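You operate a simulated robot arm through the tools that you are given. There is no shell and no other tool. Be economical: measure what you need, move in short steps, check, and stop when the job is done.

You run a simulated two-armed robot. Do the job below in one go: nothing can be reset, and whatever is moved stays where it is left.

TASK
Put the blue, red and yellow rings in the matching nests and strip No 92 in the tray's pocket.
Fine: each ring in the nest of its own colour; the other rings and strips end where they began.

It is judged by the outcome, as a careful person would: the job done as asked, and still so three seconds after it is handed in. It fails if anything else is knocked over, pushed out of place, dropped, spilled or broken.

THE ROBOT
Two 7-joint arms with fingered hands on one trunk, on a base that drives. Base frame: it is fixed to the floor where the robot stands at the start and does not move with it; the origin is under the middle of the robot, x ahead of it, y to its left, z up; the surface under the hand at the start is at about z = 910. Lengths are in mm, angles in degrees, forces in N, time in s.
The left shoulder is at the start at [70, 149, 1285], the right one opposite. With the tool pointing down near the work surface each hand reaches from about 380 to 780 mm from the robot's upright axis, wherever it stands, measured 20 degrees to its own side. Places, roughly: ring [-1250, -1750, 1000]; strip pocket of the set tray [600, -700, 900]. Payload 3.6 kg a hand.
The tool frame of a hand sits at the grasp point between the pads (the TCP): z along the fingers, y along the line on which they close. The tips reach 25 mm beyond it. The gripper opens to 88 mm. The gripper's body begins 29 mm behind the TCP. The gripper is a hand of 4 fingers: y runs from the thumb to the fingers, the wrist lies at [-13, -97, -162] in the tool frame, and closing takes about 1.5 s.
Orientation is that of the tool frame in the base frame, as a unit quaternion [x, y, z, w]. With the fingers straight down and the wrist toward the robot, the tool's x, y and z point along [0, 1, 0], [1, 0, 0] and [0, 0, -1] of the base frame.

THE INTERFACE
- The arms move only by the tool send_rows. It takes "left_targets", "right_targets" or both (then of equal length, played together; a hand with none holds still); each is a list of rows, each an object of numbers (a shift or turn left out is 0, a gripper value left out holds the last): "x", "y", "z": the shift along the base's x, y, z in units of 40 mm (1.0 is 40 mm); "ax", "ay", "az": the turn, a rotation vector about the base's x, y, z in units of 6 degrees (1.0 is 6 degrees). In form: [{"x": .., "y": .., "z": .., "ax": .., "ay": .., "az": ..}, ...]. A call has 1 to 12 rows; each row shifts and turns the commanded pose from where the row before left it. "left_gripper" and "right_gripper" are, for a hand that has rows, the finger opening in mm, from 0 to 88, set as the call begins (left out, the last holds). A call with a number of a shift or a turn outside -1 to 1 is refused whole. A row lasts 0.2 s, in which the tool goes at most 50 mm and 8.6 degrees; a call with a longer step from one row to the next is refused whole, and so is a gripper value outside its range. Where a pose cannot be reached the arm comes as near as it can. A force on the tool above 70 N (or 10 N above the force at the start of the call, whichever is more), or a blocked arm, ends the call early, and 0.2 s more pass. The fingers move at their own pace (about 45 mm/s each) and stop on an object; they squeeze with about 29 N. The grip force told is the motor's: it shows also when the fingers shut on nothing. Time passes only in rows, and 0.2 s behind the last, so rows that do not move let the fingers close. The reply holds the time, the measured pose of the TCP, the force on the tool along the base axes, the opening and the grip force, in the units named above and with some noise, with the torque about the TCP (base axes, N m) and any sound that the robot's microphone picked up.
- Cameras (640 x 400 px; columns grow to the right, rows downward): "scene" is now at [123, -37.7, 1498.8]; the picture's right is [-0.47, -0.88, -0.00], its down [-0.61, 0.33, -0.72] and it looks along [0.63, -0.34, -0.69] (base axes); focal length 248 px, centre (320, 200). "left" rides on the left gripper at [-64, -83, -98] in its tool frame; the picture's right is [-0.62, -0.37, 0.69], its down [0.71, -0.63, 0.30] and it looks along [0.32, 0.68, 0.65] (tool axes); focal length 265 px, centre (320, 200). "right" rides on the right gripper at [64, -83, -98] in its tool frame; the picture's right is [-0.62, 0.37, -0.69], its down [-0.71, -0.63, 0.30] and it looks along [-0.32, 0.68, 0.65] (tool axes); focal length 265 px, centre (320, 200). There is no depth. A picture from a camera that has moved, and an enlarged one, comes with that camera's place and axes in the base frame and with its lens.
- grab_frame(camera): a new picture of that camera. It takes no simulated time.
- slide_trunk(by): slides the trunk up (or, below 0, down) by that many mm; the arms and the scene camera ride with it, the base frame stays. It gives what a move gives, with no picture.
- base_move(legs): drives the robot by 1 to 6 legs, each [ahead, left, turn to the left] in mm, mm and degrees, along the robot's own axes; the way and the turn of a leg run together, so that a leg with both is an arc; at most 1500 mm and 180 degrees a leg. The arms and the cameras ride along, it lands a little off, and it stops where it bumps. It gives what a move gives.
- set_fingers(index, middle, ring, thumb_bend, thumb_turn, hand): sets how far each is bent, from 0 (flat) to 100 (curled in); at 30 the hand is open as for a grip, at 70 the pads meet at the TCP. One left out holds its place. A second passes; each finger stops where it meets its share of the squeeze, and holds until it gets a number again. A gripper value or a shape takes the hand back. It gives what a move gives, with no picture; readings hold the bend of each and the force on the fingers (four entries, about 0 where the hand has none), thumb and palm. thumb_turn goes from beside the hand (0) to across from the fingers (100), as for a grip.
- hand_shape(shape, hand): the hand has 4 fingers and takes this shape, open, in about a second: jaw (thumb against the fingers, like two jaws); tri (thumb and two fingers); tip (a fingertip pinch); poke (one finger out to press); point (the index stretched); flat (the hand flat); cup (the hand cupped); fist (a fist). The gripper value then closes the fingers along that shape, each until it touches; the sizes above hold for jaw. It gives what a move gives, with no picture.
- turn_head(pan, tilt): turns the head with the scene camera to pan (to the left, within 86 degrees either way) and tilt (down, from -29 to 69), counted from straight ahead of the robot. It gives what a move gives.
- inspect(camera, box): a new picture of the part [left, top, right, bottom] of that camera's present view, enlarged. It takes no simulated time.
- job_done(): hands the job in; it is judged then, once.

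Go step by step. Nothing tells you exact positions but the pictures and the camera data: compare them with the known pose of the tool, close in by small moves and look again before you grip or let go. The budget is 120 turns and 100 pictures, counting those below and the enlarged ones. Unless the task says otherwise, let go and move clear before handing in, and close with one line.

The tools are called after ">>>" by a JSON object that holds its "name" and its "arguments". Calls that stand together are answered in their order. send_rows: Moves the arms, as the interface text tells. Its arguments: {"type":"object","properties":{"left_targets":{"type":"array"},"left_gripper":{"type":"number"},"right_targets":{"type":"array"},"right_gripper":{"type":"number"}},"required":[]} The other tools are called the same way: slide_trunk (by) slides the trunk up or down; hand_shape (shape, hand) gives the hand a shape; set_fingers (index, middle, ring, thumb_bend, thumb_turn, hand) moves the fingers one by one; base_move (legs) drives the base; turn_head (pan, tilt) turns the head that bears the scene camera; grab_frame (camera) takes a picture; inspect (camera, box) takes an enlarged picture of a part of a camera's view; job_done () hands the job in.

At the start:

```text
clock: 0.0
left_tcp_pos: [275.1, -57.2, 1243.8]
left_orientation: [0.707, 0.707, 0.0, 0.0]
left_ft_force: [-0.5, -0.5, -0.4]
left_ft_torque: [0.01, -0.01, -0.02]
left_gripper_width: 87.7
left_grasp_force: 0.0
left_shape: jaw
left_bend: [30.0, 30.0, 30.0, 30.0, 98.0]
left_finger forces: [0.1, 0.1, 0.0, 0.1, 0.1, 0.0]
right_tcp_pos: [383.0, -420.0, 1192.7]
right_orientation: [0.707, 0.707, -0.001, 0.0]
right_ft_force: [0.1, -0.2, 0.7]
right_ft_torque: [0.01, 0.02, 0.0]
right_gripper_width: 88.0
right_grasp_force: 0.2
right_shape: jaw
right_bend: [30.0, 30.0, 30.0, 30.0, 98.0]
right_finger forces: [0.0, 0.0, 0.0, 0.0, 0.0, 0.0]
trunk travel left (down, up): [-775.0, 165.0]
robot x, y, heading: [-0.7, 2.8, 0.0]
head pan, tilt: [-28.3, 44.0]
```

scene: 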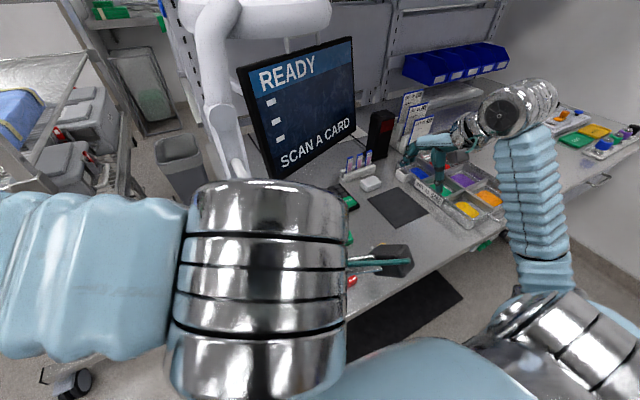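
right: 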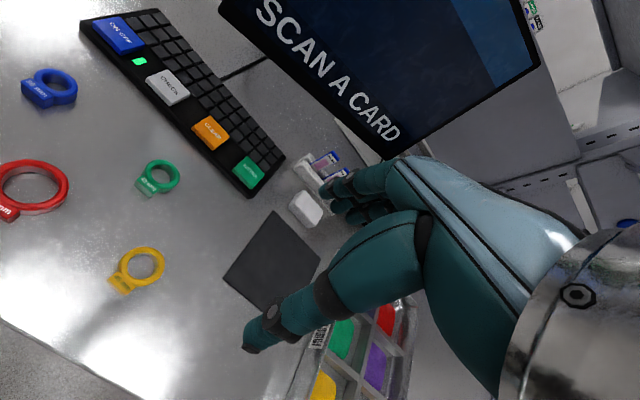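
left: 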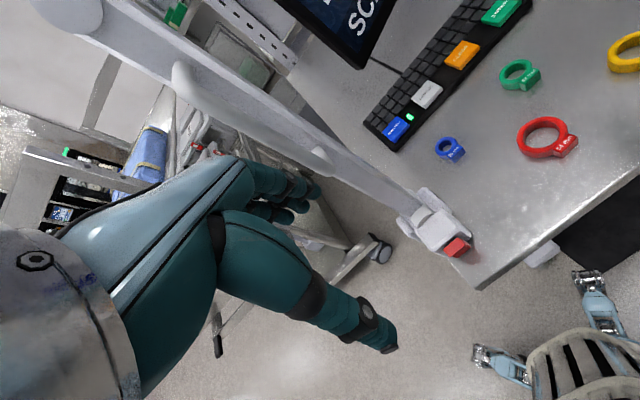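

I see rings (blue, red, green, yellow) on the bench and a tray with coloured nests to the right. First I look around more closely before moving.

>>> {"name": "turn_head", "arguments": {"pan": -60, "tilt": 40}}

>>> {"name": "inspect", "arguments": {"camera": "right", "box": [0, 0, 320, 200]}}

>>> {"name": "inspect", "arguments": {"camera": "scene", "box": [320, 60, 640, 260]}}

```text
clock: 1.0
left_tcp_pos: [276.8, -57.4, 1242.8]
left_orientation: [0.707, 0.707, 0.0, 0.0]
left_ft_force: [-0.7, -0.2, 0.6]
left_ft_torque: [-0.02, 0.03, 0.02]
left_gripper_width: 87.7
left_grasp_force: 0.1
left_shape: jaw
left_bend: [30.0, 30.0, 30.0, 30.0, 98.0]
left_finger forces: [0.1, 0.1, 0.0, 0.1, 0.1, 0.0]
right_tcp_pos: [384.1, -419.4, 1193.1]
right_orientation: [0.707, 0.707, 0.0, 0.0]
right_ft_force: [-0.4, 0.2, 0.0]
right_ft_torque: [0.02, 0.0, 0.01]
right_gripper_width: 87.7
right_grasp_force: 0.1
right_shape: jaw
right_bend: [30.0, 30.0, 30.0, 30.0, 98.0]
right_finger forces: [0.0, 0.1, 0.1, 0.1, 0.0, 0.1]
trunk travel left (down, up): [-775.0, 165.0]
robot x, y, heading: [0.3, 2.2, -0.2]
head pan, tilt: [-60.0, 40.0]
```

```text
2.00 times, centred on (160, 100) of right
camera zoom: at [300.4, -354.3, 1292.6], right [0.37, -0.62, 0.69], down [-0.63, -0.71, -0.3], along [0.68, -0.32, -0.65], focal length 531 px, centre (640, 400)
```

zoom: 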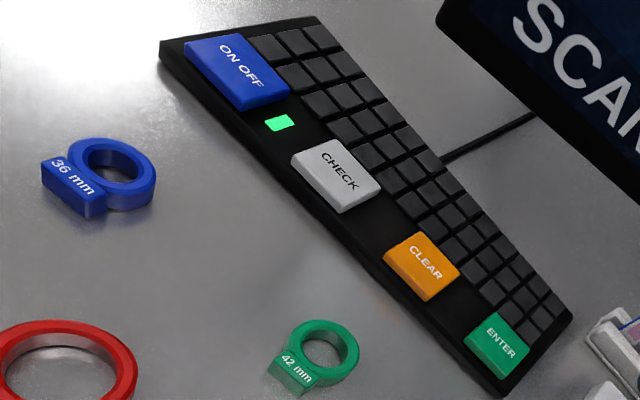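

```text
2.00 times, centred on (480, 160) of scene
camera zoom: at [93.6, -71.9, 1504.5], right [-0.87, -0.5, 0.0], down [-0.32, 0.56, -0.77], along [0.38, -0.66, -0.64], focal length 495 px, centre (0, 280)
```

zoom: 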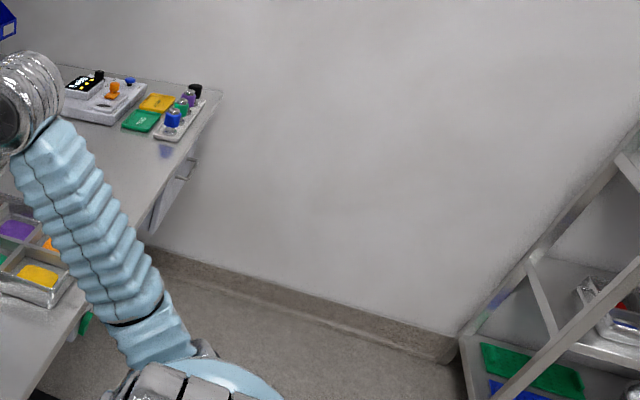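

Bench rings carry size labels. I look at the tray, at the strips and behind for the far place.

>>> {"name": "turn_head", "arguments": {"pan": -40, "tilt": 45}}

>>> {"name": "grab_frame", "arguments": {"camera": "scene"}}

>>> {"name": "inspect", "arguments": {"camera": "scene", "box": [220, 80, 420, 205]}}

>>> {"name": "inspect", "arguments": {"camera": "right", "box": [0, 130, 320, 330]}}

>>> {"name": "turn_head", "arguments": {"pan": -86, "tilt": 25}}

>>> {"name": "grab_frame", "arguments": {"camera": "scene"}}

```text
clock: 1.8
left_tcp_pos: [275.6, -57.4, 1243.3]
left_orientation: [0.707, 0.707, 0.0, 0.0]
left_ft_force: [0.5, 0.6, 0.0]
left_ft_torque: [0.01, 0.0, 0.0]
left_gripper_width: 87.6
left_grasp_force: 0.0
left_shape: jaw
left_bend: [30.0, 30.0, 30.0, 30.0, 98.0]
left_finger forces: [0.0, 0.1, 0.1, 0.1, 0.0, 0.1]
right_tcp_pos: [382.8, -420.9, 1192.5]
right_orientation: [0.707, 0.707, 0.001, 0.0]
right_ft_force: [0.3, 0.6, 1.5]
right_ft_torque: [0.01, 0.0, -0.01]
right_gripper_width: 87.6
right_grasp_force: 0.1
right_shape: jaw
right_bend: [30.0, 30.0, 30.0, 30.0, 98.0]
right_finger forces: [0.1, 0.0, 0.1, 0.0, 0.0, 0.1]
trunk travel left (down, up): [-775.0, 165.0]
robot x, y, heading: [-1.4, 2.6, 0.0]
head pan, tilt: [-40.0, 45.0]
```

```text
94 pictures are left
camera scene: at [112.9, -50.9, 1497.3], right [-0.64, -0.77, 0.0], down [-0.54, 0.45, -0.71], along [0.54, -0.46, -0.71], focal length 248 px, centre (320, 200)
```

scene: 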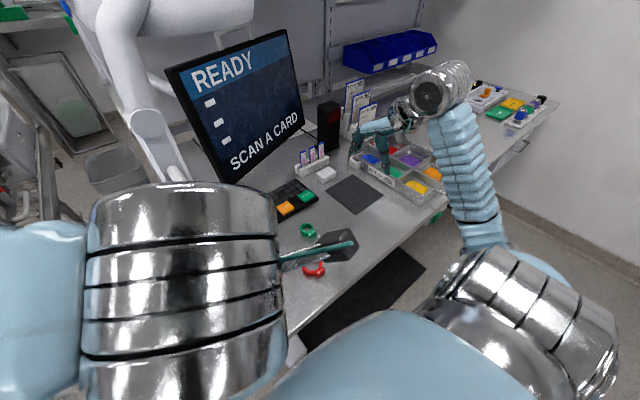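

```text
3.20 times, centred on (320, 142) of scene
camera zoom: at [112.9, -50.9, 1497.3], right [-0.64, -0.77, 0.0], down [-0.54, 0.45, -0.71], along [0.54, -0.46, -0.71], focal length 792 px, centre (320, 384)
```

zoom: 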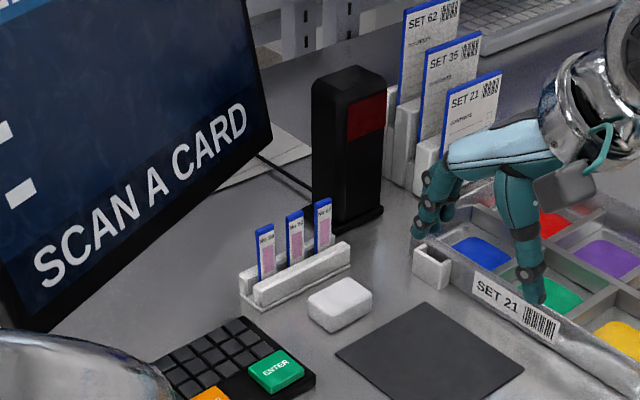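

```text
2.00 times, centred on (160, 230) of right
camera zoom: at [300.0, -354.5, 1292.6], right [0.37, -0.62, 0.69], down [-0.63, -0.71, -0.3], along [0.68, -0.32, -0.65], focal length 531 px, centre (640, 140)
```

zoom: 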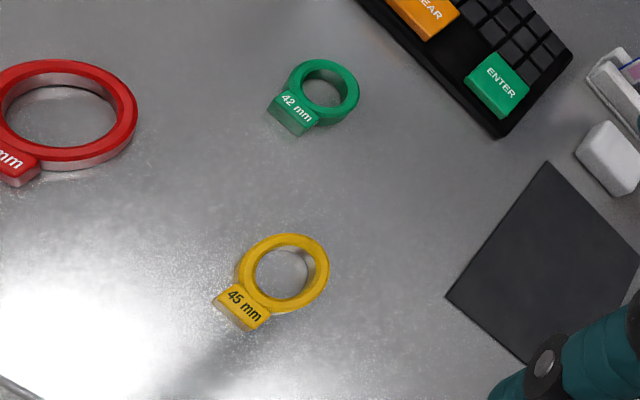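

```text
clock: 2.9
left_tcp_pos: [277.0, -58.1, 1243.4]
left_orientation: [0.707, 0.707, 0.0, 0.001]
left_ft_force: [-1.0, -0.2, -0.5]
left_ft_torque: [0.0, -0.01, -0.01]
left_gripper_width: 87.5
left_grasp_force: 0.0
left_shape: jaw
left_bend: [30.0, 30.0, 30.0, 30.0, 98.0]
left_finger forces: [0.1, 0.0, 0.0, 0.0, 0.0, 0.0]
right_tcp_pos: [382.8, -419.8, 1193.3]
right_orientation: [0.707, 0.707, 0.001, 0.0]
right_ft_force: [0.2, -0.1, 0.0]
right_ft_torque: [0.01, -0.02, -0.02]
right_gripper_width: 87.5
right_grasp_force: 0.1
right_shape: jaw
right_bend: [30.0, 30.0, 30.0, 30.0, 98.0]
right_finger forces: [0.0, 0.0, 0.0, 0.1, 0.1, 0.0]
trunk travel left (down, up): [-775.0, 165.0]
robot x, y, heading: [-1.5, 0.6, 0.1]
head pan, tilt: [-85.9, 25.0]
```

```text
91 pictures are left
camera scene: at [57.8, -90.4, 1527.8], right [-1.0, -0.07, 0.0], down [-0.03, 0.42, -0.91], along [0.06, -0.9, -0.42], focal length 248 px, centre (320, 200)
```

scene: 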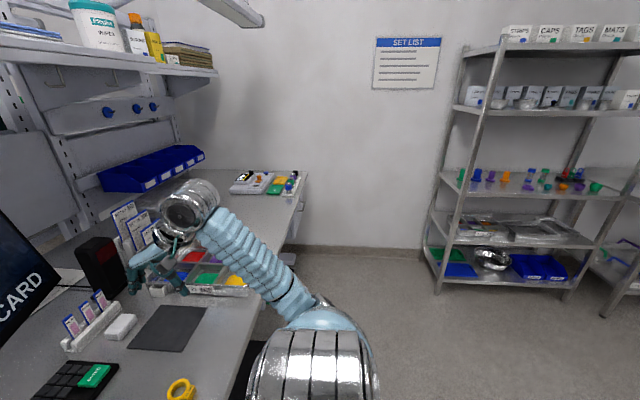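

The far "ring" place maps onto the third shelf of the rack. I enlarge that, the set list, and move the right hand to look at the tray.

>>> {"name": "inspect", "arguments": {"camera": "scene", "box": [450, 150, 630, 262]}}

>>> {"name": "inspect", "arguments": {"camera": "scene", "box": [360, 30, 450, 90]}}

>>> {"name": "send_rows", "arguments": {"right_targets": [{"y": -1}, {"y": -1}, {"y": -1}, {"y": -1}, {"x": -0.5}, {}]}}

>>> {"name": "grab_frame", "arguments": {"camera": "right"}}

```text
3.56 times, centred on (540, 206) of scene
camera zoom: at [57.8, -90.4, 1527.8], right [-1.0, -0.07, 0.0], down [-0.03, 0.42, -0.91], along [0.06, -0.9, -0.42], focal length 880 px, centre (-462, 179)
```

zoom: 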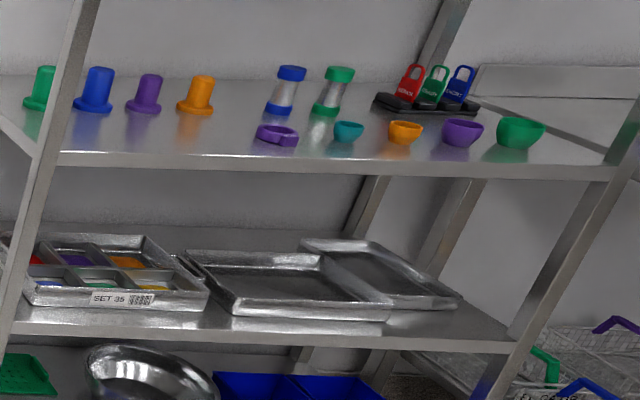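

```text
6.67 times, centred on (405, 60) of scene
camera zoom: at [57.8, -90.4, 1527.8], right [-1.0, -0.07, 0.0], down [-0.03, 0.42, -0.91], along [0.06, -0.9, -0.42], focal length 1650 px, centre (-247, 1133)
```

zoom: 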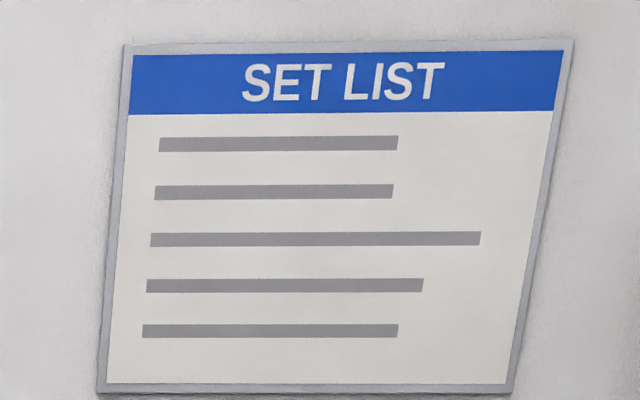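

```text
clock: 4.3
left_tcp_pos: [276.1, -55.5, 1243.4]
left_orientation: [0.707, 0.707, 0.0, 0.0]
left_ft_force: [0.1, -0.8, 0.4]
left_ft_torque: [-0.01, 0.04, 0.0]
left_gripper_width: 87.6
left_grasp_force: 0.2
left_shape: jaw
left_bend: [30.0, 30.0, 30.0, 30.0, 98.0]
left_finger forces: [0.0, 0.0, 0.1, 0.0, 0.0, 0.0]
right_tcp_pos: [363.3, -578.8, 1192.1]
right_orientation: [0.707, 0.707, -0.001, 0.001]
right_ft_force: [1.0, 0.3, -0.7]
right_ft_torque: [-0.03, 0.01, -0.02]
right_gripper_width: 87.4
right_grasp_force: 0.0
right_shape: jaw
right_bend: [30.0, 30.0, 30.0, 30.0, 98.0]
right_finger forces: [0.0, 0.0, 0.0, 0.0, 0.0, 0.1]
trunk travel left (down, up): [-775.0, 165.0]
robot x, y, heading: [-1.2, -0.0, -0.0]
head pan, tilt: [-85.9, 25.0]
```

```text
88 pictures are left
camera right: at [280.2, -513.5, 1292.1], right [0.37, -0.62, 0.69], down [-0.63, -0.71, -0.3], along [0.68, -0.33, -0.65], focal length 265 px, centre (320, 200)
```

right: 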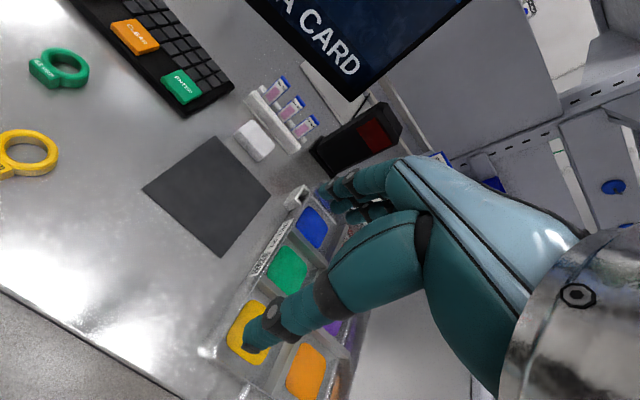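

The rack holds a purple ring only, so all wanted rings are on the bench; the tray (nests yellow, green, blue / orange, purple, red) is near x 380–600, y −710…−830. I tuck the right hand in and drive right to look at the tray and strips.

>>> {"name": "send_rows", "arguments": {"right_targets": [{"y": 1}, {"y": 1}, {"y": 1}, {"y": 1}, {"y": 1}, {"y": 1}, {"y": 1}, {"y": 0.6}, {}]}}

>>> {"name": "base_move", "arguments": {"legs": [[0, -400, 0]]}}

>>> {"name": "turn_head", "arguments": {"pan": -15, "tilt": 45}}

>>> {"name": "grab_frame", "arguments": {"camera": "scene"}}

>>> {"name": "grab_frame", "arguments": {"camera": "right"}}

>>> {"name": "grab_frame", "arguments": {"camera": "left"}}

```text
clock: 6.3
left_tcp_pos: [276.7, -58.0, 1243.0]
left_orientation: [0.707, 0.707, 0.0, 0.0]
left_ft_force: [-0.7, 0.4, 0.3]
left_ft_torque: [0.06, -0.02, -0.03]
left_gripper_width: 87.7
left_grasp_force: 0.2
left_shape: jaw
left_bend: [30.0, 30.0, 30.0, 30.0, 98.0]
left_finger forces: [0.0, 0.0, 0.1, 0.0, 0.0, 0.1]
right_tcp_pos: [384.8, -283.7, 1201.6]
right_orientation: [0.707, 0.707, 0.0, -0.001]
right_ft_force: [0.4, 0.5, 0.5]
right_ft_torque: [-0.01, -0.02, 0.01]
right_gripper_width: 87.6
right_grasp_force: 0.1
right_shape: jaw
right_bend: [30.0, 30.0, 30.0, 30.0, 98.0]
right_finger forces: [0.1, 0.0, 0.0, 0.0, 0.0, 0.0]
right hand out of reach, approached as far as the arm can: row 7, 8
trunk travel left (down, up): [-775.0, 165.0]
robot x, y, heading: [-3.3, -0.6, 0.1]
head pan, tilt: [-85.9, 25.0]
```

```text
clock: 11.9
left_tcp_pos: [276.9, -454.0, 1242.9]
left_orientation: [0.708, 0.706, -0.001, 0.001]
left_ft_force: [1.5, -0.1, 0.6]
left_ft_torque: [0.0, 0.01, 0.01]
left_gripper_width: 87.7
left_grasp_force: 0.0
left_shape: jaw
left_bend: [30.0, 30.0, 30.0, 30.0, 98.0]
left_finger forces: [0.0, 0.0, 0.1, 0.0, 0.0, 0.0]
right_tcp_pos: [386.0, -682.2, 1200.8]
right_orientation: [0.708, 0.706, -0.001, 0.0]
right_ft_force: [-0.4, 0.6, 0.0]
right_ft_torque: [-0.02, 0.02, 0.01]
right_gripper_width: 87.8
right_grasp_force: 0.0
right_shape: jaw
right_bend: [30.0, 30.0, 30.0, 30.0, 98.0]
right_finger forces: [0.0, 0.0, 0.0, 0.1, 0.0, 0.0]
trunk travel left (down, up): [-775.0, 165.0]
robot x, y, heading: [-0.1, -398.4, -0.3]
head pan, tilt: [-85.9, 25.0]
```

```text
clock: 13.4
left_tcp_pos: [276.8, -456.3, 1243.8]
left_orientation: [0.707, 0.707, 0.0, 0.0]
left_ft_force: [0.0, 0.2, 0.8]
left_ft_torque: [0.0, 0.0, 0.0]
left_gripper_width: 87.4
left_grasp_force: 0.1
left_shape: jaw
left_bend: [30.0, 30.0, 30.0, 30.0, 98.0]
left_finger forces: [0.1, 0.0, 0.0, 0.0, 0.0, 0.0]
right_tcp_pos: [385.1, -683.5, 1201.8]
right_orientation: [0.708, 0.706, -0.001, 0.0]
right_ft_force: [0.8, -0.9, -0.9]
right_ft_torque: [-0.02, -0.02, 0.0]
right_gripper_width: 87.6
right_grasp_force: 0.0
right_shape: jaw
right_bend: [30.0, 30.0, 30.0, 30.0, 98.0]
right_finger forces: [0.0, 0.1, 0.0, 0.0, 0.0, 0.1]
trunk travel left (down, up): [-775.0, 165.0]
robot x, y, heading: [-0.2, -397.6, -0.3]
head pan, tilt: [-15.0, 45.0]
```

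```text
87 pictures are left
camera scene: at [129.1, -419.1, 1497.3], right [-0.26, -0.97, 0.0], down [-0.68, 0.18, -0.71], along [0.68, -0.18, -0.71], focal length 248 px, centre (320, 200)
```

scene: 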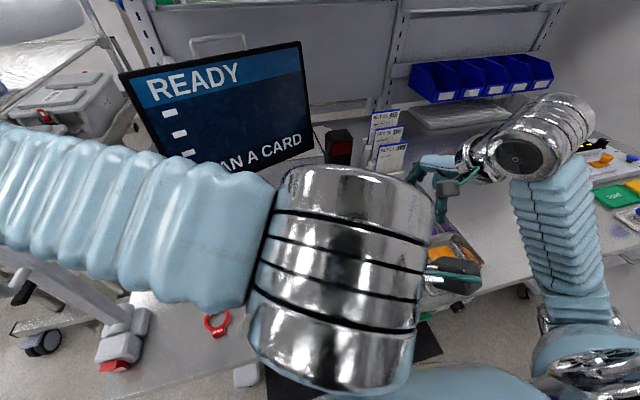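

```text
86 pictures are left
camera right: at [302.1, -617.9, 1300.8], right [0.37, -0.62, 0.69], down [-0.63, -0.71, -0.3], along [0.68, -0.33, -0.65], focal length 265 px, centre (320, 200)
```

right: 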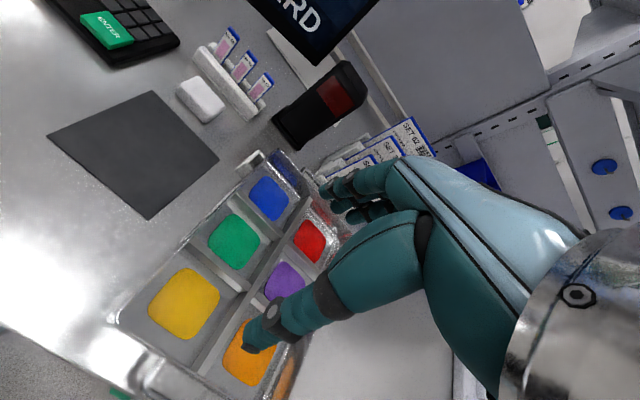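

```text
85 pictures are left
camera left: at [192.2, -520.0, 1340.9], right [-0.37, -0.62, -0.69], down [-0.63, 0.72, -0.3], along [0.68, 0.32, -0.65], focal length 265 px, centre (320, 200)
```

left: 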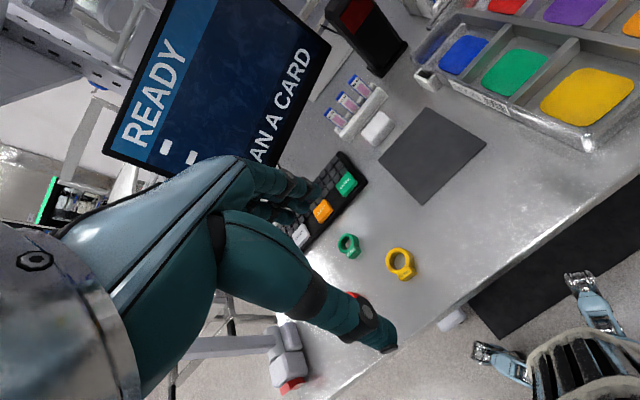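

The tray and strips are in view from both hands. I enlarge the strips and the pocket.

>>> {"name": "inspect", "arguments": {"camera": "right", "box": [150, 10, 310, 110]}}

>>> {"name": "inspect", "arguments": {"camera": "left", "box": [310, 30, 470, 130]}}

>>> {"name": "inspect", "arguments": {"camera": "right", "box": [160, 120, 352, 240]}}

```text
4.00 times, centred on (230, 60) of right
camera zoom: at [302.1, -617.9, 1300.8], right [0.37, -0.62, 0.69], down [-0.63, -0.71, -0.3], along [0.68, -0.33, -0.65], focal length 1062 px, centre (680, 760)
```

zoom: 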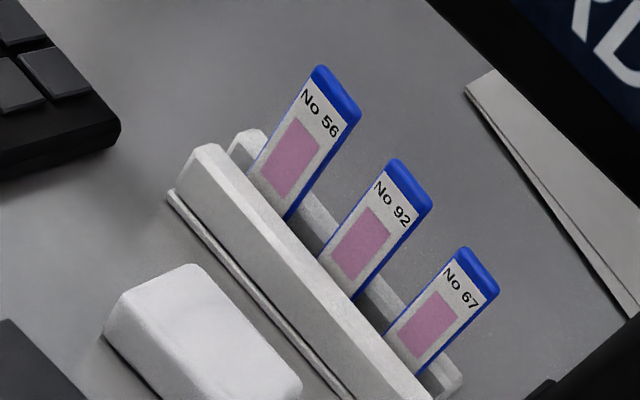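

```text
4.00 times, centred on (390, 80) of left
camera zoom: at [192.2, -520.0, 1340.9], right [-0.37, -0.62, -0.69], down [-0.63, 0.72, -0.3], along [0.68, 0.32, -0.65], focal length 1062 px, centre (40, 680)
```

zoom: 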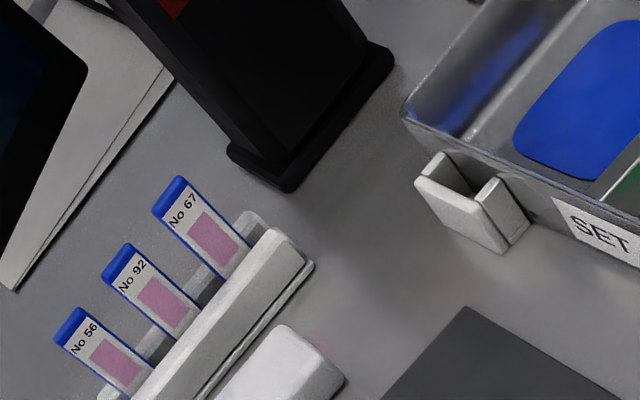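

```text
3.33 times, centred on (256, 180) of right
camera zoom: at [302.1, -617.9, 1300.8], right [0.37, -0.62, 0.69], down [-0.63, -0.71, -0.3], along [0.68, -0.33, -0.65], focal length 885 px, centre (533, 267)
```

zoom: 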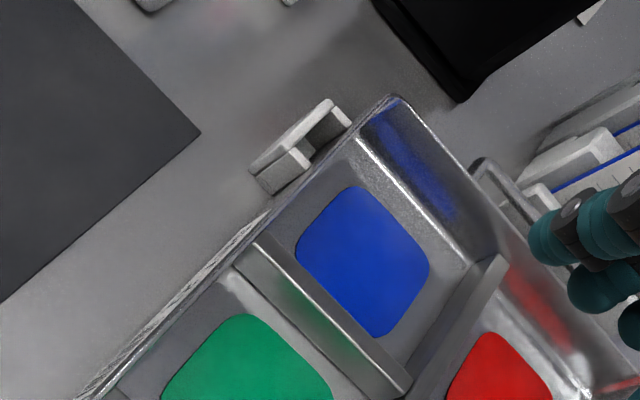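

Strip No 92 is the middle one, top at about (683, −530, 1026). I go for the rings first: back off left/back, switch the right hand to a fingertip pinch, and view it.

>>> {"name": "base_move", "arguments": {"legs": [[-100, 280, 0]]}}

>>> {"name": "hand_shape", "arguments": {"hand": "right", "shape": "tip"}}

>>> {"name": "grab_frame", "arguments": {"camera": "right"}}

>>> {"name": "grab_frame", "arguments": {"camera": "left"}}

```text
clock: 17.5
left_tcp_pos: [176.1, -180.9, 1241.8]
left_orientation: [0.708, 0.706, 0.001, -0.002]
left_ft_force: [0.2, 0.4, -0.8]
left_ft_torque: [0.0, -0.01, 0.0]
left_gripper_width: 87.8
left_grasp_force: 0.1
left_shape: jaw
left_bend: [30.0, 30.0, 30.0, 30.0, 98.0]
left_finger forces: [0.1, 0.1, 0.0, 0.0, 0.0, 0.0]
right_tcp_pos: [284.4, -409.3, 1198.9]
right_orientation: [0.708, 0.706, 0.001, -0.002]
right_ft_force: [-0.6, -1.2, 0.1]
right_ft_torque: [0.01, 0.01, 0.03]
right_gripper_width: 87.7
right_grasp_force: 0.0
right_shape: jaw
right_bend: [30.0, 30.0, 30.0, 30.0, 98.0]
right_finger forces: [0.1, 0.0, 0.0, 0.0, 0.0, 0.0]
trunk travel left (down, up): [-775.0, 165.0]
robot x, y, heading: [-102.5, -119.5, -0.4]
head pan, tilt: [-15.0, 45.0]
```

```text
clock: 18.4
left_tcp_pos: [175.9, -178.9, 1243.5]
left_orientation: [0.708, 0.706, 0.001, 0.0]
left_ft_force: [0.4, -0.2, -0.5]
left_ft_torque: [-0.01, -0.02, 0.0]
left_gripper_width: 87.5
left_grasp_force: 0.0
left_shape: jaw
left_bend: [30.0, 30.0, 30.0, 30.0, 98.0]
left_finger forces: [0.1, 0.0, 0.1, 0.0, 0.0, 0.0]
right_tcp_pos: [282.9, -405.2, 1201.4]
right_orientation: [0.708, 0.706, -0.001, 0.0]
right_ft_force: [0.4, 0.4, -1.1]
right_ft_torque: [0.0, -0.03, 0.05]
right_gripper_width: 87.7
right_grasp_force: 0.1
right_shape: tip
right_bend: [30.0, 98.0, 99.0, 30.0, 98.0]
right_finger forces: [0.1, 0.1, 0.1, 0.0, 0.0, 0.0]
trunk travel left (down, up): [-775.0, 165.0]
robot x, y, heading: [-102.9, -118.8, -0.1]
head pan, tilt: [-15.0, 45.0]
```

```text
81 pictures are left
camera right: at [200.7, -339.9, 1300.9], right [0.37, -0.62, 0.69], down [-0.63, -0.71, -0.3], along [0.68, -0.33, -0.66], focal length 265 px, centre (320, 200)
```

right: 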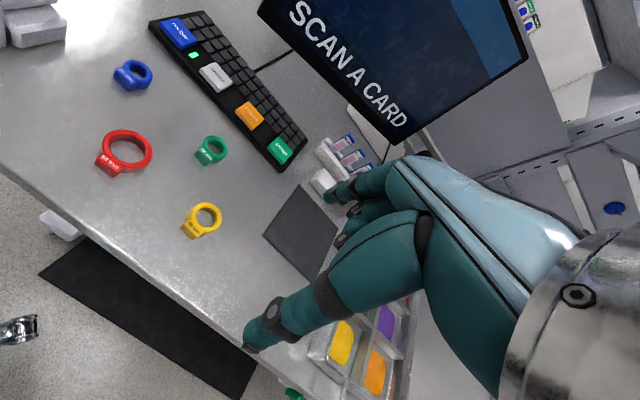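

```text
80 pictures are left
camera left: at [90.8, -241.8, 1340.9], right [-0.37, -0.62, -0.69], down [-0.63, 0.72, -0.3], along [0.68, 0.32, -0.65], focal length 265 px, centre (320, 200)
```

left: 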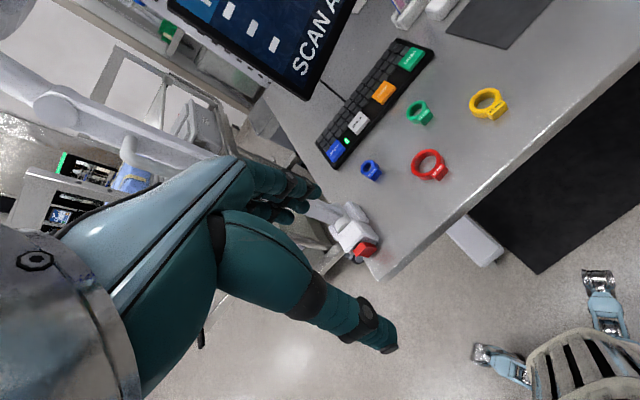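

The tip shape leaves only index and thumb. Yellow ring is near (386, −385), tabs point toward the robot (−x). I turn the right hand 90° so it closes along y and come above the yellow ring.

>>> {"name": "send_rows", "arguments": {"right_targets": [{"az": 1, "x": 0.2, "y": 0.04, "z": -0.25}, {"az": 1, "x": 0.2, "y": 0.04, "z": -0.25}, {"az": 1, "x": 0.2, "y": 0.04, "z": -0.25}, {"az": 1, "x": 0.2, "y": 0.04, "z": -0.25}, {"az": 1, "x": 0.2, "y": 0.04, "z": -0.25}, {"az": 1, "x": 0.2, "y": 0.04, "z": -0.25}, {"az": 1, "x": 0.2, "y": 0.04, "z": -0.25}, {"az": 1, "x": 0.2, "y": 0.04, "z": -0.25}, {"az": 1, "x": 0.2, "y": 0.04, "z": -0.25}, {"az": 1, "x": 0.2, "y": 0.04, "z": -0.25}, {"az": 1, "x": 0.2, "y": 0.04, "z": -0.25}, {"az": 1, "x": 0.2, "y": 0.04, "z": -0.25}]}}

>>> {"name": "send_rows", "arguments": {"right_targets": [{"az": 1}, {"az": 1}, {"az": 1}, {}]}}

>>> {"name": "grab_frame", "arguments": {"camera": "right"}}

>>> {"name": "grab_frame", "arguments": {"camera": "left"}}

```text
clock: 21.0
left_tcp_pos: [174.9, -177.9, 1243.2]
left_orientation: [0.708, 0.706, 0.0, -0.001]
left_ft_force: [-0.3, -0.1, 0.6]
left_ft_torque: [-0.01, 0.0, 0.0]
left_gripper_width: 87.6
left_grasp_force: 0.1
left_shape: jaw
left_bend: [30.0, 30.0, 30.0, 30.0, 98.0]
left_finger forces: [0.1, 0.0, 0.1, 0.0, 0.1, 0.0]
right_tcp_pos: [379.9, -387.5, 1081.9]
right_orientation: [0.158, 0.988, -0.001, -0.001]
right_ft_force: [0.8, -0.4, -0.3]
right_ft_torque: [0.03, 0.0, -0.01]
right_gripper_width: 88.0
right_grasp_force: 0.1
right_shape: tip
right_bend: [30.0, 98.0, 99.0, 30.0, 98.0]
right_finger forces: [0.0, 0.0, 0.0, 0.1, 0.0, 0.1]
trunk travel left (down, up): [-775.0, 165.0]
robot x, y, heading: [-101.6, -119.7, -0.1]
head pan, tilt: [-15.0, 45.0]
```

```text
clock: 22.0
left_tcp_pos: [175.2, -179.5, 1243.5]
left_orientation: [0.709, 0.706, 0.001, 0.0]
left_ft_force: [0.1, -0.2, 0.0]
left_ft_torque: [0.02, 0.0, -0.02]
left_gripper_width: 87.5
left_grasp_force: 0.1
left_shape: jaw
left_bend: [30.0, 30.0, 30.0, 30.0, 98.0]
left_finger forces: [0.0, 0.0, 0.0, 0.0, 0.0, 0.0]
right_tcp_pos: [379.0, -388.4, 1081.3]
right_orientation: [0.001, 1.0, -0.001, 0.001]
right_ft_force: [0.5, -0.6, 0.3]
right_ft_torque: [0.02, 0.0, -0.01]
right_gripper_width: 88.1
right_grasp_force: 0.0
right_shape: tip
right_bend: [30.0, 98.0, 99.0, 30.0, 98.0]
right_finger forces: [0.0, 0.1, 0.0, 0.1, 0.0, 0.1]
trunk travel left (down, up): [-775.0, 165.0]
robot x, y, heading: [-104.0, -121.1, 0.1]
head pan, tilt: [-15.0, 45.0]
```

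```text
79 pictures are left
camera right: at [315.0, -470.0, 1181.2], right [0.62, 0.37, 0.69], down [0.71, -0.63, -0.3], along [0.33, 0.68, -0.66], focal length 265 px, centre (320, 200)
```

right: 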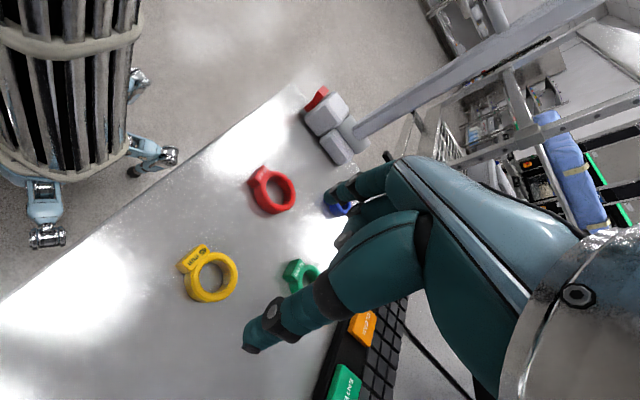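

```text
78 pictures are left
camera left: at [90.4, -242.8, 1340.9], right [-0.37, -0.62, -0.69], down [-0.63, 0.72, -0.3], along [0.69, 0.32, -0.65], focal length 265 px, centre (320, 200)
```

left: 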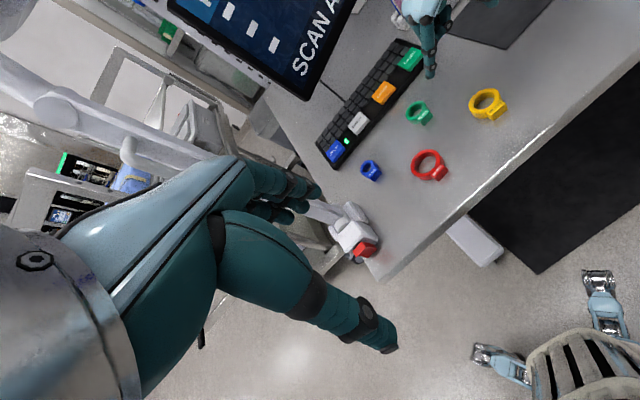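

TCP projects at about (325, 242) here; yellow ring's centre computes to (387, −381), tab exactly toward −x. I lower to just above it, centred, and look.

>>> {"name": "send_rows", "arguments": {"right_targets": [{"x": 0.1, "y": 0.1, "z": -0.8}, {"x": 0.1, "y": 0.08, "z": -0.8}, {"z": -0.8}, {"z": -0.6}, {}]}}

>>> {"name": "grab_frame", "arguments": {"camera": "right"}}

>>> {"name": "inspect", "arguments": {"camera": "left", "box": [400, 50, 560, 150]}}

```text
clock: 23.2
left_tcp_pos: [174.2, -179.7, 1242.6]
left_orientation: [0.708, 0.706, 0.0, 0.0]
left_ft_force: [0.1, 0.3, 0.7]
left_ft_torque: [-0.02, 0.02, 0.01]
left_gripper_width: 87.5
left_grasp_force: 0.0
left_shape: jaw
left_bend: [30.0, 30.0, 30.0, 30.0, 98.0]
left_finger forces: [0.0, 0.1, 0.1, 0.1, 0.0, 0.0]
right_tcp_pos: [386.0, -380.7, 960.1]
right_orientation: [0.002, 1.0, -0.001, 0.0]
right_ft_force: [0.1, -1.3, -0.4]
right_ft_torque: [0.03, 0.0, 0.01]
right_gripper_width: 87.8
right_grasp_force: 0.1
right_shape: tip
right_bend: [30.0, 98.0, 99.0, 30.0, 98.0]
right_finger forces: [0.0, 0.1, 0.1, 0.0, 0.1, 0.1]
trunk travel left (down, up): [-775.0, 165.0]
robot x, y, heading: [-101.6, -121.7, -0.4]
head pan, tilt: [-15.0, 45.0]
```

```text
77 pictures are left
camera right: at [322.3, -462.6, 1060.5], right [0.62, 0.37, 0.69], down [0.71, -0.63, -0.3], along [0.33, 0.68, -0.66], focal length 265 px, centre (320, 200)
```

right: 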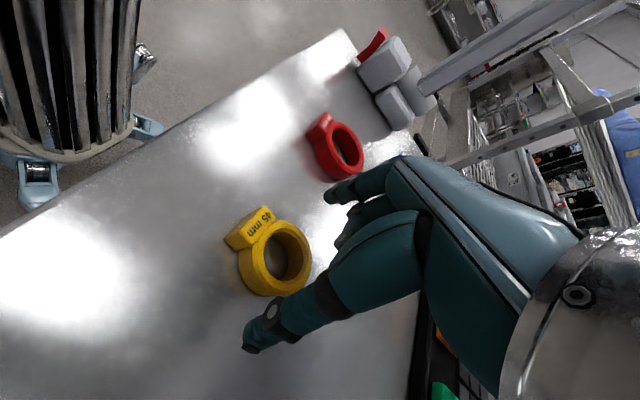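

```text
4.00 times, centred on (480, 100) of left
camera zoom: at [90.7, -242.7, 1340.8], right [-0.37, -0.62, -0.69], down [-0.63, 0.72, -0.3], along [0.68, 0.32, -0.65], focal length 1062 px, centre (-320, 600)
```

zoom: 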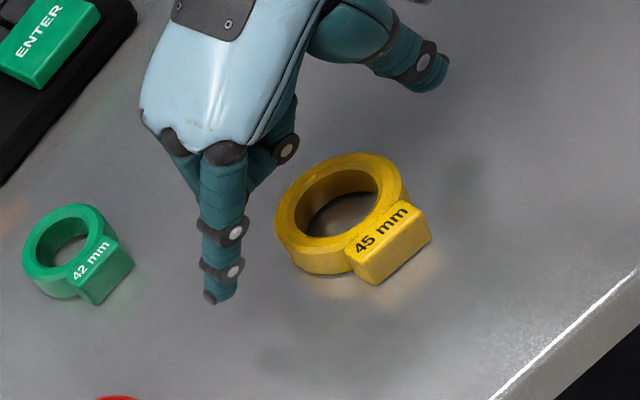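

Aligned within about 3 mm. I descend so the tips flank the ring.

>>> {"name": "send_rows", "arguments": {"right_targets": [{"x": -0.02, "y": -0.04, "z": -0.25}, {"z": -0.2}, {}]}}

>>> {"name": "grab_frame", "arguments": {"camera": "right"}}

>>> {"name": "inspect", "arguments": {"camera": "left", "box": [400, 50, 560, 150]}}

```text
clock: 24.0
left_tcp_pos: [175.2, -179.4, 1243.8]
left_orientation: [0.708, 0.706, 0.001, 0.0]
left_ft_force: [-0.3, -0.1, 0.3]
left_ft_torque: [0.01, 0.02, 0.04]
left_gripper_width: 87.6
left_grasp_force: 0.1
left_shape: jaw
left_bend: [30.0, 30.0, 30.0, 30.0, 98.0]
left_finger forces: [0.0, 0.0, 0.0, 0.0, 0.0, 0.1]
right_tcp_pos: [386.2, -381.4, 943.1]
right_orientation: [0.002, 1.0, -0.002, 0.0]
right_ft_force: [0.1, 0.5, 0.1]
right_ft_torque: [0.04, 0.0, 0.02]
right_gripper_width: 87.7
right_grasp_force: 0.1
right_shape: tip
right_bend: [30.0, 98.0, 99.0, 30.0, 98.0]
right_finger forces: [0.0, 0.1, 0.1, 0.0, 0.0, 0.1]
trunk travel left (down, up): [-775.0, 165.0]
robot x, y, heading: [-99.8, -120.3, 0.2]
head pan, tilt: [-15.0, 45.0]
```

```text
75 pictures are left
camera right: at [322.1, -463.9, 1042.7], right [0.62, 0.37, 0.69], down [0.71, -0.63, -0.3], along [0.33, 0.68, -0.66], focal length 265 px, centre (320, 200)
```

right: 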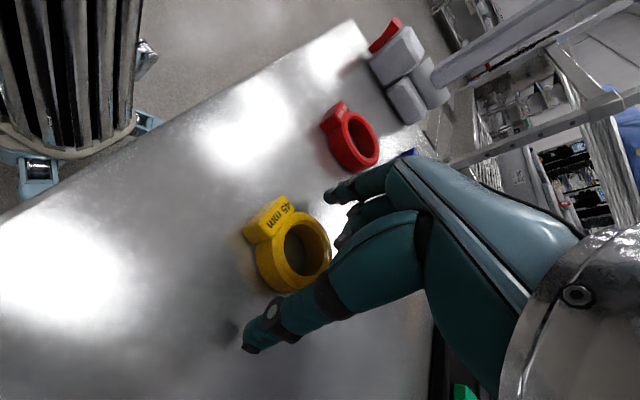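

```text
4.00 times, centred on (480, 100) of left
camera zoom: at [90.7, -242.6, 1340.8], right [-0.37, -0.62, -0.69], down [-0.63, 0.72, -0.3], along [0.68, 0.32, -0.65], focal length 1062 px, centre (-320, 600)
```

zoom: 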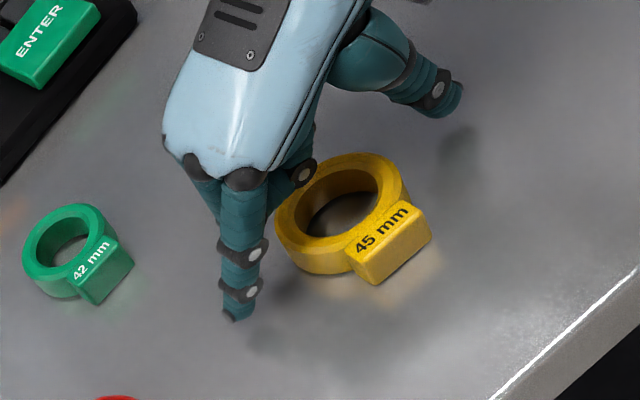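

Mid-point of the tips coincides with the ring centre. Down 5 mm more and close.

>>> {"name": "send_rows", "arguments": {"right_targets": [{"z": -0.12}, {}]}}

>>> {"name": "send_rows", "arguments": {"right_targets": [{}, {}, {}, {}, {}, {}, {}, {}], "right_gripper": 40}}

>>> {"name": "grab_frame", "arguments": {"camera": "right"}}

>>> {"name": "inspect", "arguments": {"camera": "left", "box": [400, 50, 560, 150]}}

```text
clock: 24.6
left_tcp_pos: [174.0, -178.8, 1243.2]
left_orientation: [0.708, 0.706, -0.001, 0.001]
left_ft_force: [0.1, -0.1, -0.2]
left_ft_torque: [0.01, -0.03, 0.0]
left_gripper_width: 87.6
left_grasp_force: 0.1
left_shape: jaw
left_bend: [30.0, 30.0, 30.0, 30.0, 98.0]
left_finger forces: [0.0, 0.1, 0.0, 0.0, 0.1, 0.1]
right_tcp_pos: [386.4, -382.0, 938.5]
right_orientation: [0.002, 1.0, -0.001, 0.0]
right_ft_force: [-0.4, -0.5, -0.1]
right_ft_torque: [-0.01, -0.02, 0.02]
right_gripper_width: 87.7
right_grasp_force: 0.1
right_shape: tip
right_bend: [30.0, 98.0, 99.0, 30.0, 98.0]
right_finger forces: [0.1, 0.0, 0.0, 0.0, 0.0, 0.0]
trunk travel left (down, up): [-775.0, 165.0]
robot x, y, heading: [-98.6, -118.5, -0.3]
head pan, tilt: [-15.0, 45.0]
```

```text
clock: 26.4
left_tcp_pos: [175.0, -177.6, 1244.1]
left_orientation: [0.708, 0.706, 0.0, 0.0]
left_ft_force: [0.6, 0.0, -0.5]
left_ft_torque: [-0.01, 0.07, 0.0]
left_gripper_width: 87.6
left_grasp_force: 0.0
left_shape: jaw
left_bend: [30.0, 30.0, 30.0, 30.0, 98.0]
left_finger forces: [0.1, 0.0, 0.1, 0.0, 0.0, 0.0]
right_tcp_pos: [387.2, -380.6, 938.3]
right_orientation: [0.002, 1.0, -0.001, 0.0]
right_ft_force: [0.1, -0.2, -0.1]
right_ft_torque: [-0.02, 0.05, 0.02]
right_gripper_width: 37.9
right_grasp_force: 29.1
right_shape: tip
right_bend: [73.0, 100.0, 100.0, 72.0, 100.0]
right_finger forces: [26.0, 0.0, 0.0, 0.0, 26.0, 0.0]
trunk travel left (down, up): [-775.0, 165.0]
robot x, y, heading: [-102.8, -119.6, -0.4]
head pan, tilt: [-15.0, 45.0]
```

```text
73 pictures are left
camera right: at [322.4, -463.6, 1038.2], right [0.62, 0.37, 0.69], down [0.71, -0.63, -0.3], along [0.33, 0.68, -0.66], focal length 265 px, centre (320, 200)
```

right: 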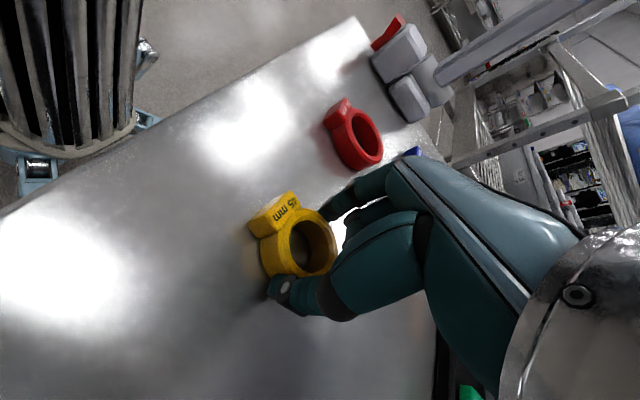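

```text
4.00 times, centred on (480, 100) of left
camera zoom: at [90.9, -242.7, 1340.8], right [-0.37, -0.62, -0.69], down [-0.63, 0.72, -0.3], along [0.68, 0.32, -0.65], focal length 1062 px, centre (-320, 600)
```

zoom: 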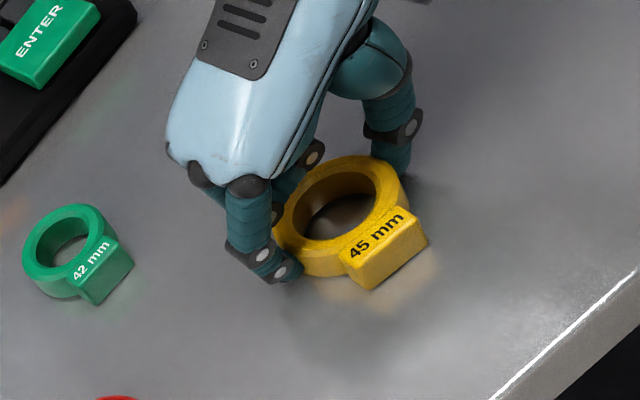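

The ring is gripped across its diameter with 26 N. I lift straight up and check it hangs level.

>>> {"name": "send_rows", "arguments": {"right_targets": [{"z": 0.3}, {"z": 0.6}, {"z": 0.8}, {"z": 0.8}, {"z": 0.8}, {}]}}

>>> {"name": "grab_frame", "arguments": {"camera": "right"}}

```text
clock: 27.8
left_tcp_pos: [174.5, -177.9, 1243.8]
left_orientation: [0.708, 0.706, 0.0, 0.0]
left_ft_force: [1.0, -0.8, 0.3]
left_ft_torque: [0.0, 0.02, 0.02]
left_gripper_width: 87.7
left_grasp_force: 0.1
left_shape: jaw
left_bend: [30.0, 30.0, 30.0, 30.0, 98.0]
left_finger forces: [0.0, 0.0, 0.1, 0.1, 0.1, 0.1]
right_tcp_pos: [386.5, -380.5, 1071.1]
right_orientation: [0.002, 1.0, -0.001, 0.0]
right_ft_force: [0.1, -0.4, 0.1]
right_ft_torque: [0.0, 0.0, -0.01]
right_gripper_width: 37.7
right_grasp_force: 29.0
right_shape: tip
right_bend: [73.0, 100.0, 100.0, 72.0, 100.0]
right_finger forces: [26.0, 0.0, 0.1, 0.0, 26.0, 0.1]
trunk travel left (down, up): [-775.0, 165.0]
robot x, y, heading: [-101.1, -120.8, -0.2]
head pan, tilt: [-15.0, 45.0]
```

```text
71 pictures are left
camera right: at [321.7, -462.0, 1170.6], right [0.62, 0.37, 0.69], down [0.71, -0.63, -0.3], along [0.33, 0.68, -0.66], focal length 265 px, centre (320, 200)
```

right: 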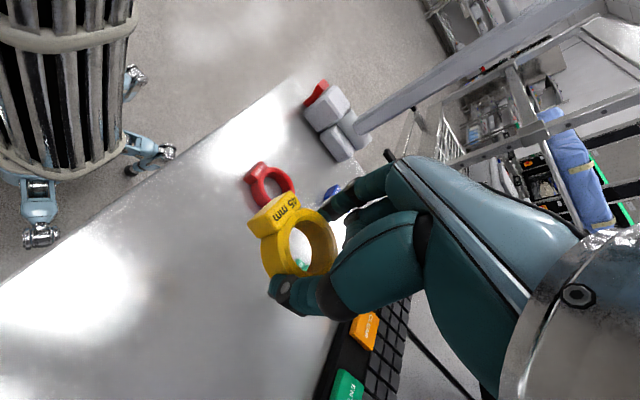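

Ring is held level. I drive to the right so the hand is over the yellow nest (≈(385, −718)) and look.

>>> {"name": "base_move", "arguments": {"legs": [[0, -335, 0]]}}

>>> {"name": "grab_frame", "arguments": {"camera": "right"}}

>>> {"name": "grab_frame", "arguments": {"camera": "left"}}

```text
clock: 32.6
left_tcp_pos: [173.4, -512.8, 1243.2]
left_orientation: [0.708, 0.707, 0.0, -0.001]
left_ft_force: [0.0, 0.0, 0.6]
left_ft_torque: [0.0, 0.0, 0.01]
left_gripper_width: 87.4
left_grasp_force: 0.0
left_shape: jaw
left_bend: [30.0, 30.0, 30.0, 30.0, 98.0]
left_finger forces: [0.0, 0.0, 0.1, 0.1, 0.0, 0.1]
right_tcp_pos: [385.8, -714.5, 1070.8]
right_orientation: [0.002, 1.0, -0.001, 0.0]
right_ft_force: [-0.4, -0.7, -0.9]
right_ft_torque: [0.01, -0.02, 0.0]
right_gripper_width: 37.9
right_grasp_force: 28.7
right_shape: tip
right_bend: [73.0, 100.0, 100.0, 72.0, 100.0]
right_finger forces: [26.1, 0.0, 0.0, 0.0, 26.0, 0.1]
trunk travel left (down, up): [-775.0, 165.0]
robot x, y, heading: [-103.2, -454.9, 0.3]
head pan, tilt: [-15.0, 45.0]
```

```text
70 pictures are left
camera right: at [321.2, -795.9, 1170.4], right [0.62, 0.37, 0.69], down [0.71, -0.63, -0.3], along [0.33, 0.68, -0.66], focal length 265 px, centre (320, 200)
```

right: 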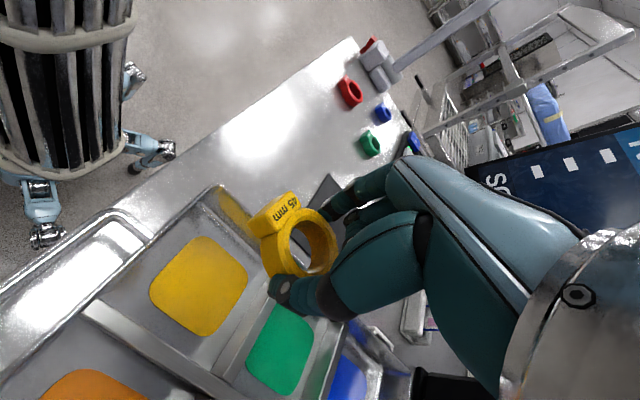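

```text
69 pictures are left
camera left: at [90.0, -577.2, 1340.9], right [-0.37, -0.62, -0.69], down [-0.63, 0.72, -0.3], along [0.68, 0.32, -0.65], focal length 265 px, centre (320, 200)
```

left: 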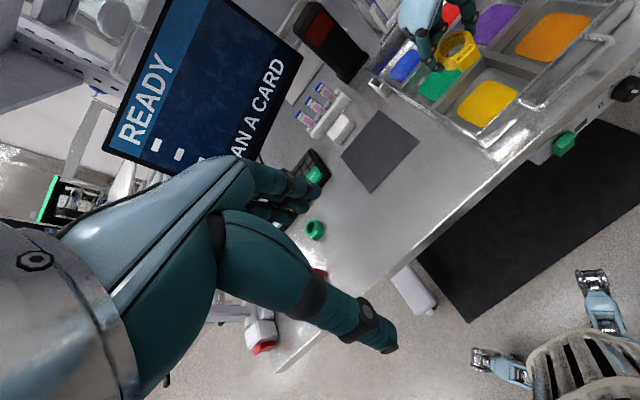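

Triangulated yellow nest centre: (388.5, −723, floor ≈913). I move over it and lower to TCP ≈ 945.

>>> {"name": "send_rows", "arguments": {"right_targets": [{"x": 0.1, "y": -0.2, "z": -0.5}, {"z": -0.9}, {"z": -0.9}, {"z": -0.4}, {"z": -0.3}, {}]}}

>>> {"name": "grab_frame", "arguments": {"camera": "right"}}

>>> {"name": "inspect", "arguments": {"camera": "left", "box": [400, 30, 560, 130]}}

```text
clock: 34.0
left_tcp_pos: [174.2, -513.1, 1242.9]
left_orientation: [0.708, 0.706, 0.001, 0.0]
left_ft_force: [-0.4, -0.1, 0.1]
left_ft_torque: [-0.02, 0.02, 0.01]
left_gripper_width: 87.5
left_grasp_force: 0.0
left_shape: jaw
left_bend: [30.0, 30.0, 30.0, 30.0, 98.0]
left_finger forces: [0.0, 0.0, 0.2, 0.1, 0.0, 0.0]
right_tcp_pos: [390.3, -720.0, 951.6]
right_orientation: [0.001, 1.0, -0.001, 0.001]
right_ft_force: [-0.2, 0.2, 0.4]
right_ft_torque: [-0.03, -0.02, -0.01]
right_gripper_width: 37.6
right_grasp_force: 29.1
right_shape: tip
right_bend: [73.0, 100.0, 100.0, 72.0, 100.0]
right_finger forces: [26.0, 0.0, 0.0, 0.0, 26.0, 0.0]
trunk travel left (down, up): [-775.0, 165.0]
robot x, y, heading: [-100.7, -453.9, -0.1]
head pan, tilt: [-15.0, 45.0]
```

```text
68 pictures are left
camera right: at [326.0, -802.9, 1051.1], right [0.62, 0.37, 0.69], down [0.71, -0.63, -0.3], along [0.33, 0.68, -0.65], focal length 265 px, centre (320, 200)
```

right: 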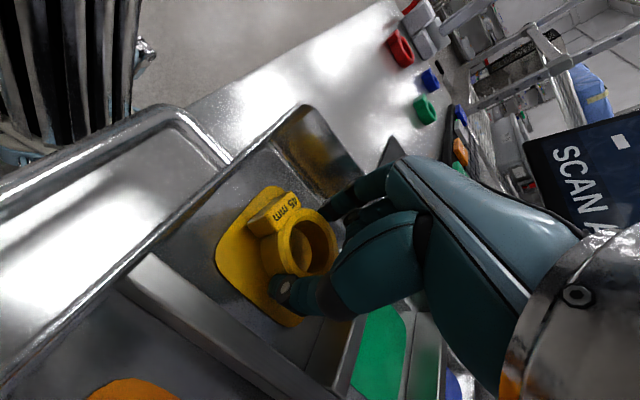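

```text
4.00 times, centred on (480, 80) of left
camera zoom: at [90.4, -577.6, 1340.7], right [-0.37, -0.62, -0.69], down [-0.63, 0.72, -0.3], along [0.68, 0.32, -0.65], focal length 1062 px, centre (-320, 680)
```

zoom: 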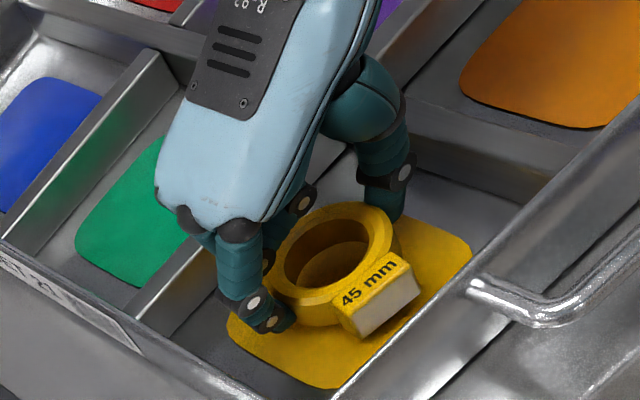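

The ring is over the yellow pad, a few mm above. I lower onto it until light contact.

>>> {"name": "send_rows", "arguments": {"right_targets": [{"x": -0.08, "y": -0.05, "z": -0.12}, {"z": -0.1}, {}]}}

```text
clock: 34.8
left_tcp_pos: [173.9, -513.6, 1242.3]
left_orientation: [0.708, 0.706, 0.0, 0.0]
left_ft_force: [-0.4, 0.5, 0.0]
left_ft_torque: [-0.01, -0.03, 0.01]
left_gripper_width: 87.6
left_grasp_force: 0.0
left_shape: jaw
left_bend: [30.0, 30.0, 30.0, 30.0, 98.0]
left_finger forces: [0.0, 0.0, 0.1, 0.1, 0.0, 0.0]
right_tcp_pos: [386.6, -723.5, 942.1]
right_orientation: [0.001, 1.0, -0.001, 0.0]
right_ft_force: [0.2, -0.2, -0.2]
right_ft_torque: [0.0, 0.03, -0.01]
right_gripper_width: 37.5
right_grasp_force: 28.8
right_shape: tip
right_bend: [73.0, 100.0, 100.0, 72.0, 100.0]
right_finger forces: [26.1, 0.0, 0.0, 0.0, 26.1, 0.0]
trunk travel left (down, up): [-775.0, 165.0]
robot x, y, heading: [-101.6, -454.8, 0.0]
head pan, tilt: [-15.0, 45.0]
```

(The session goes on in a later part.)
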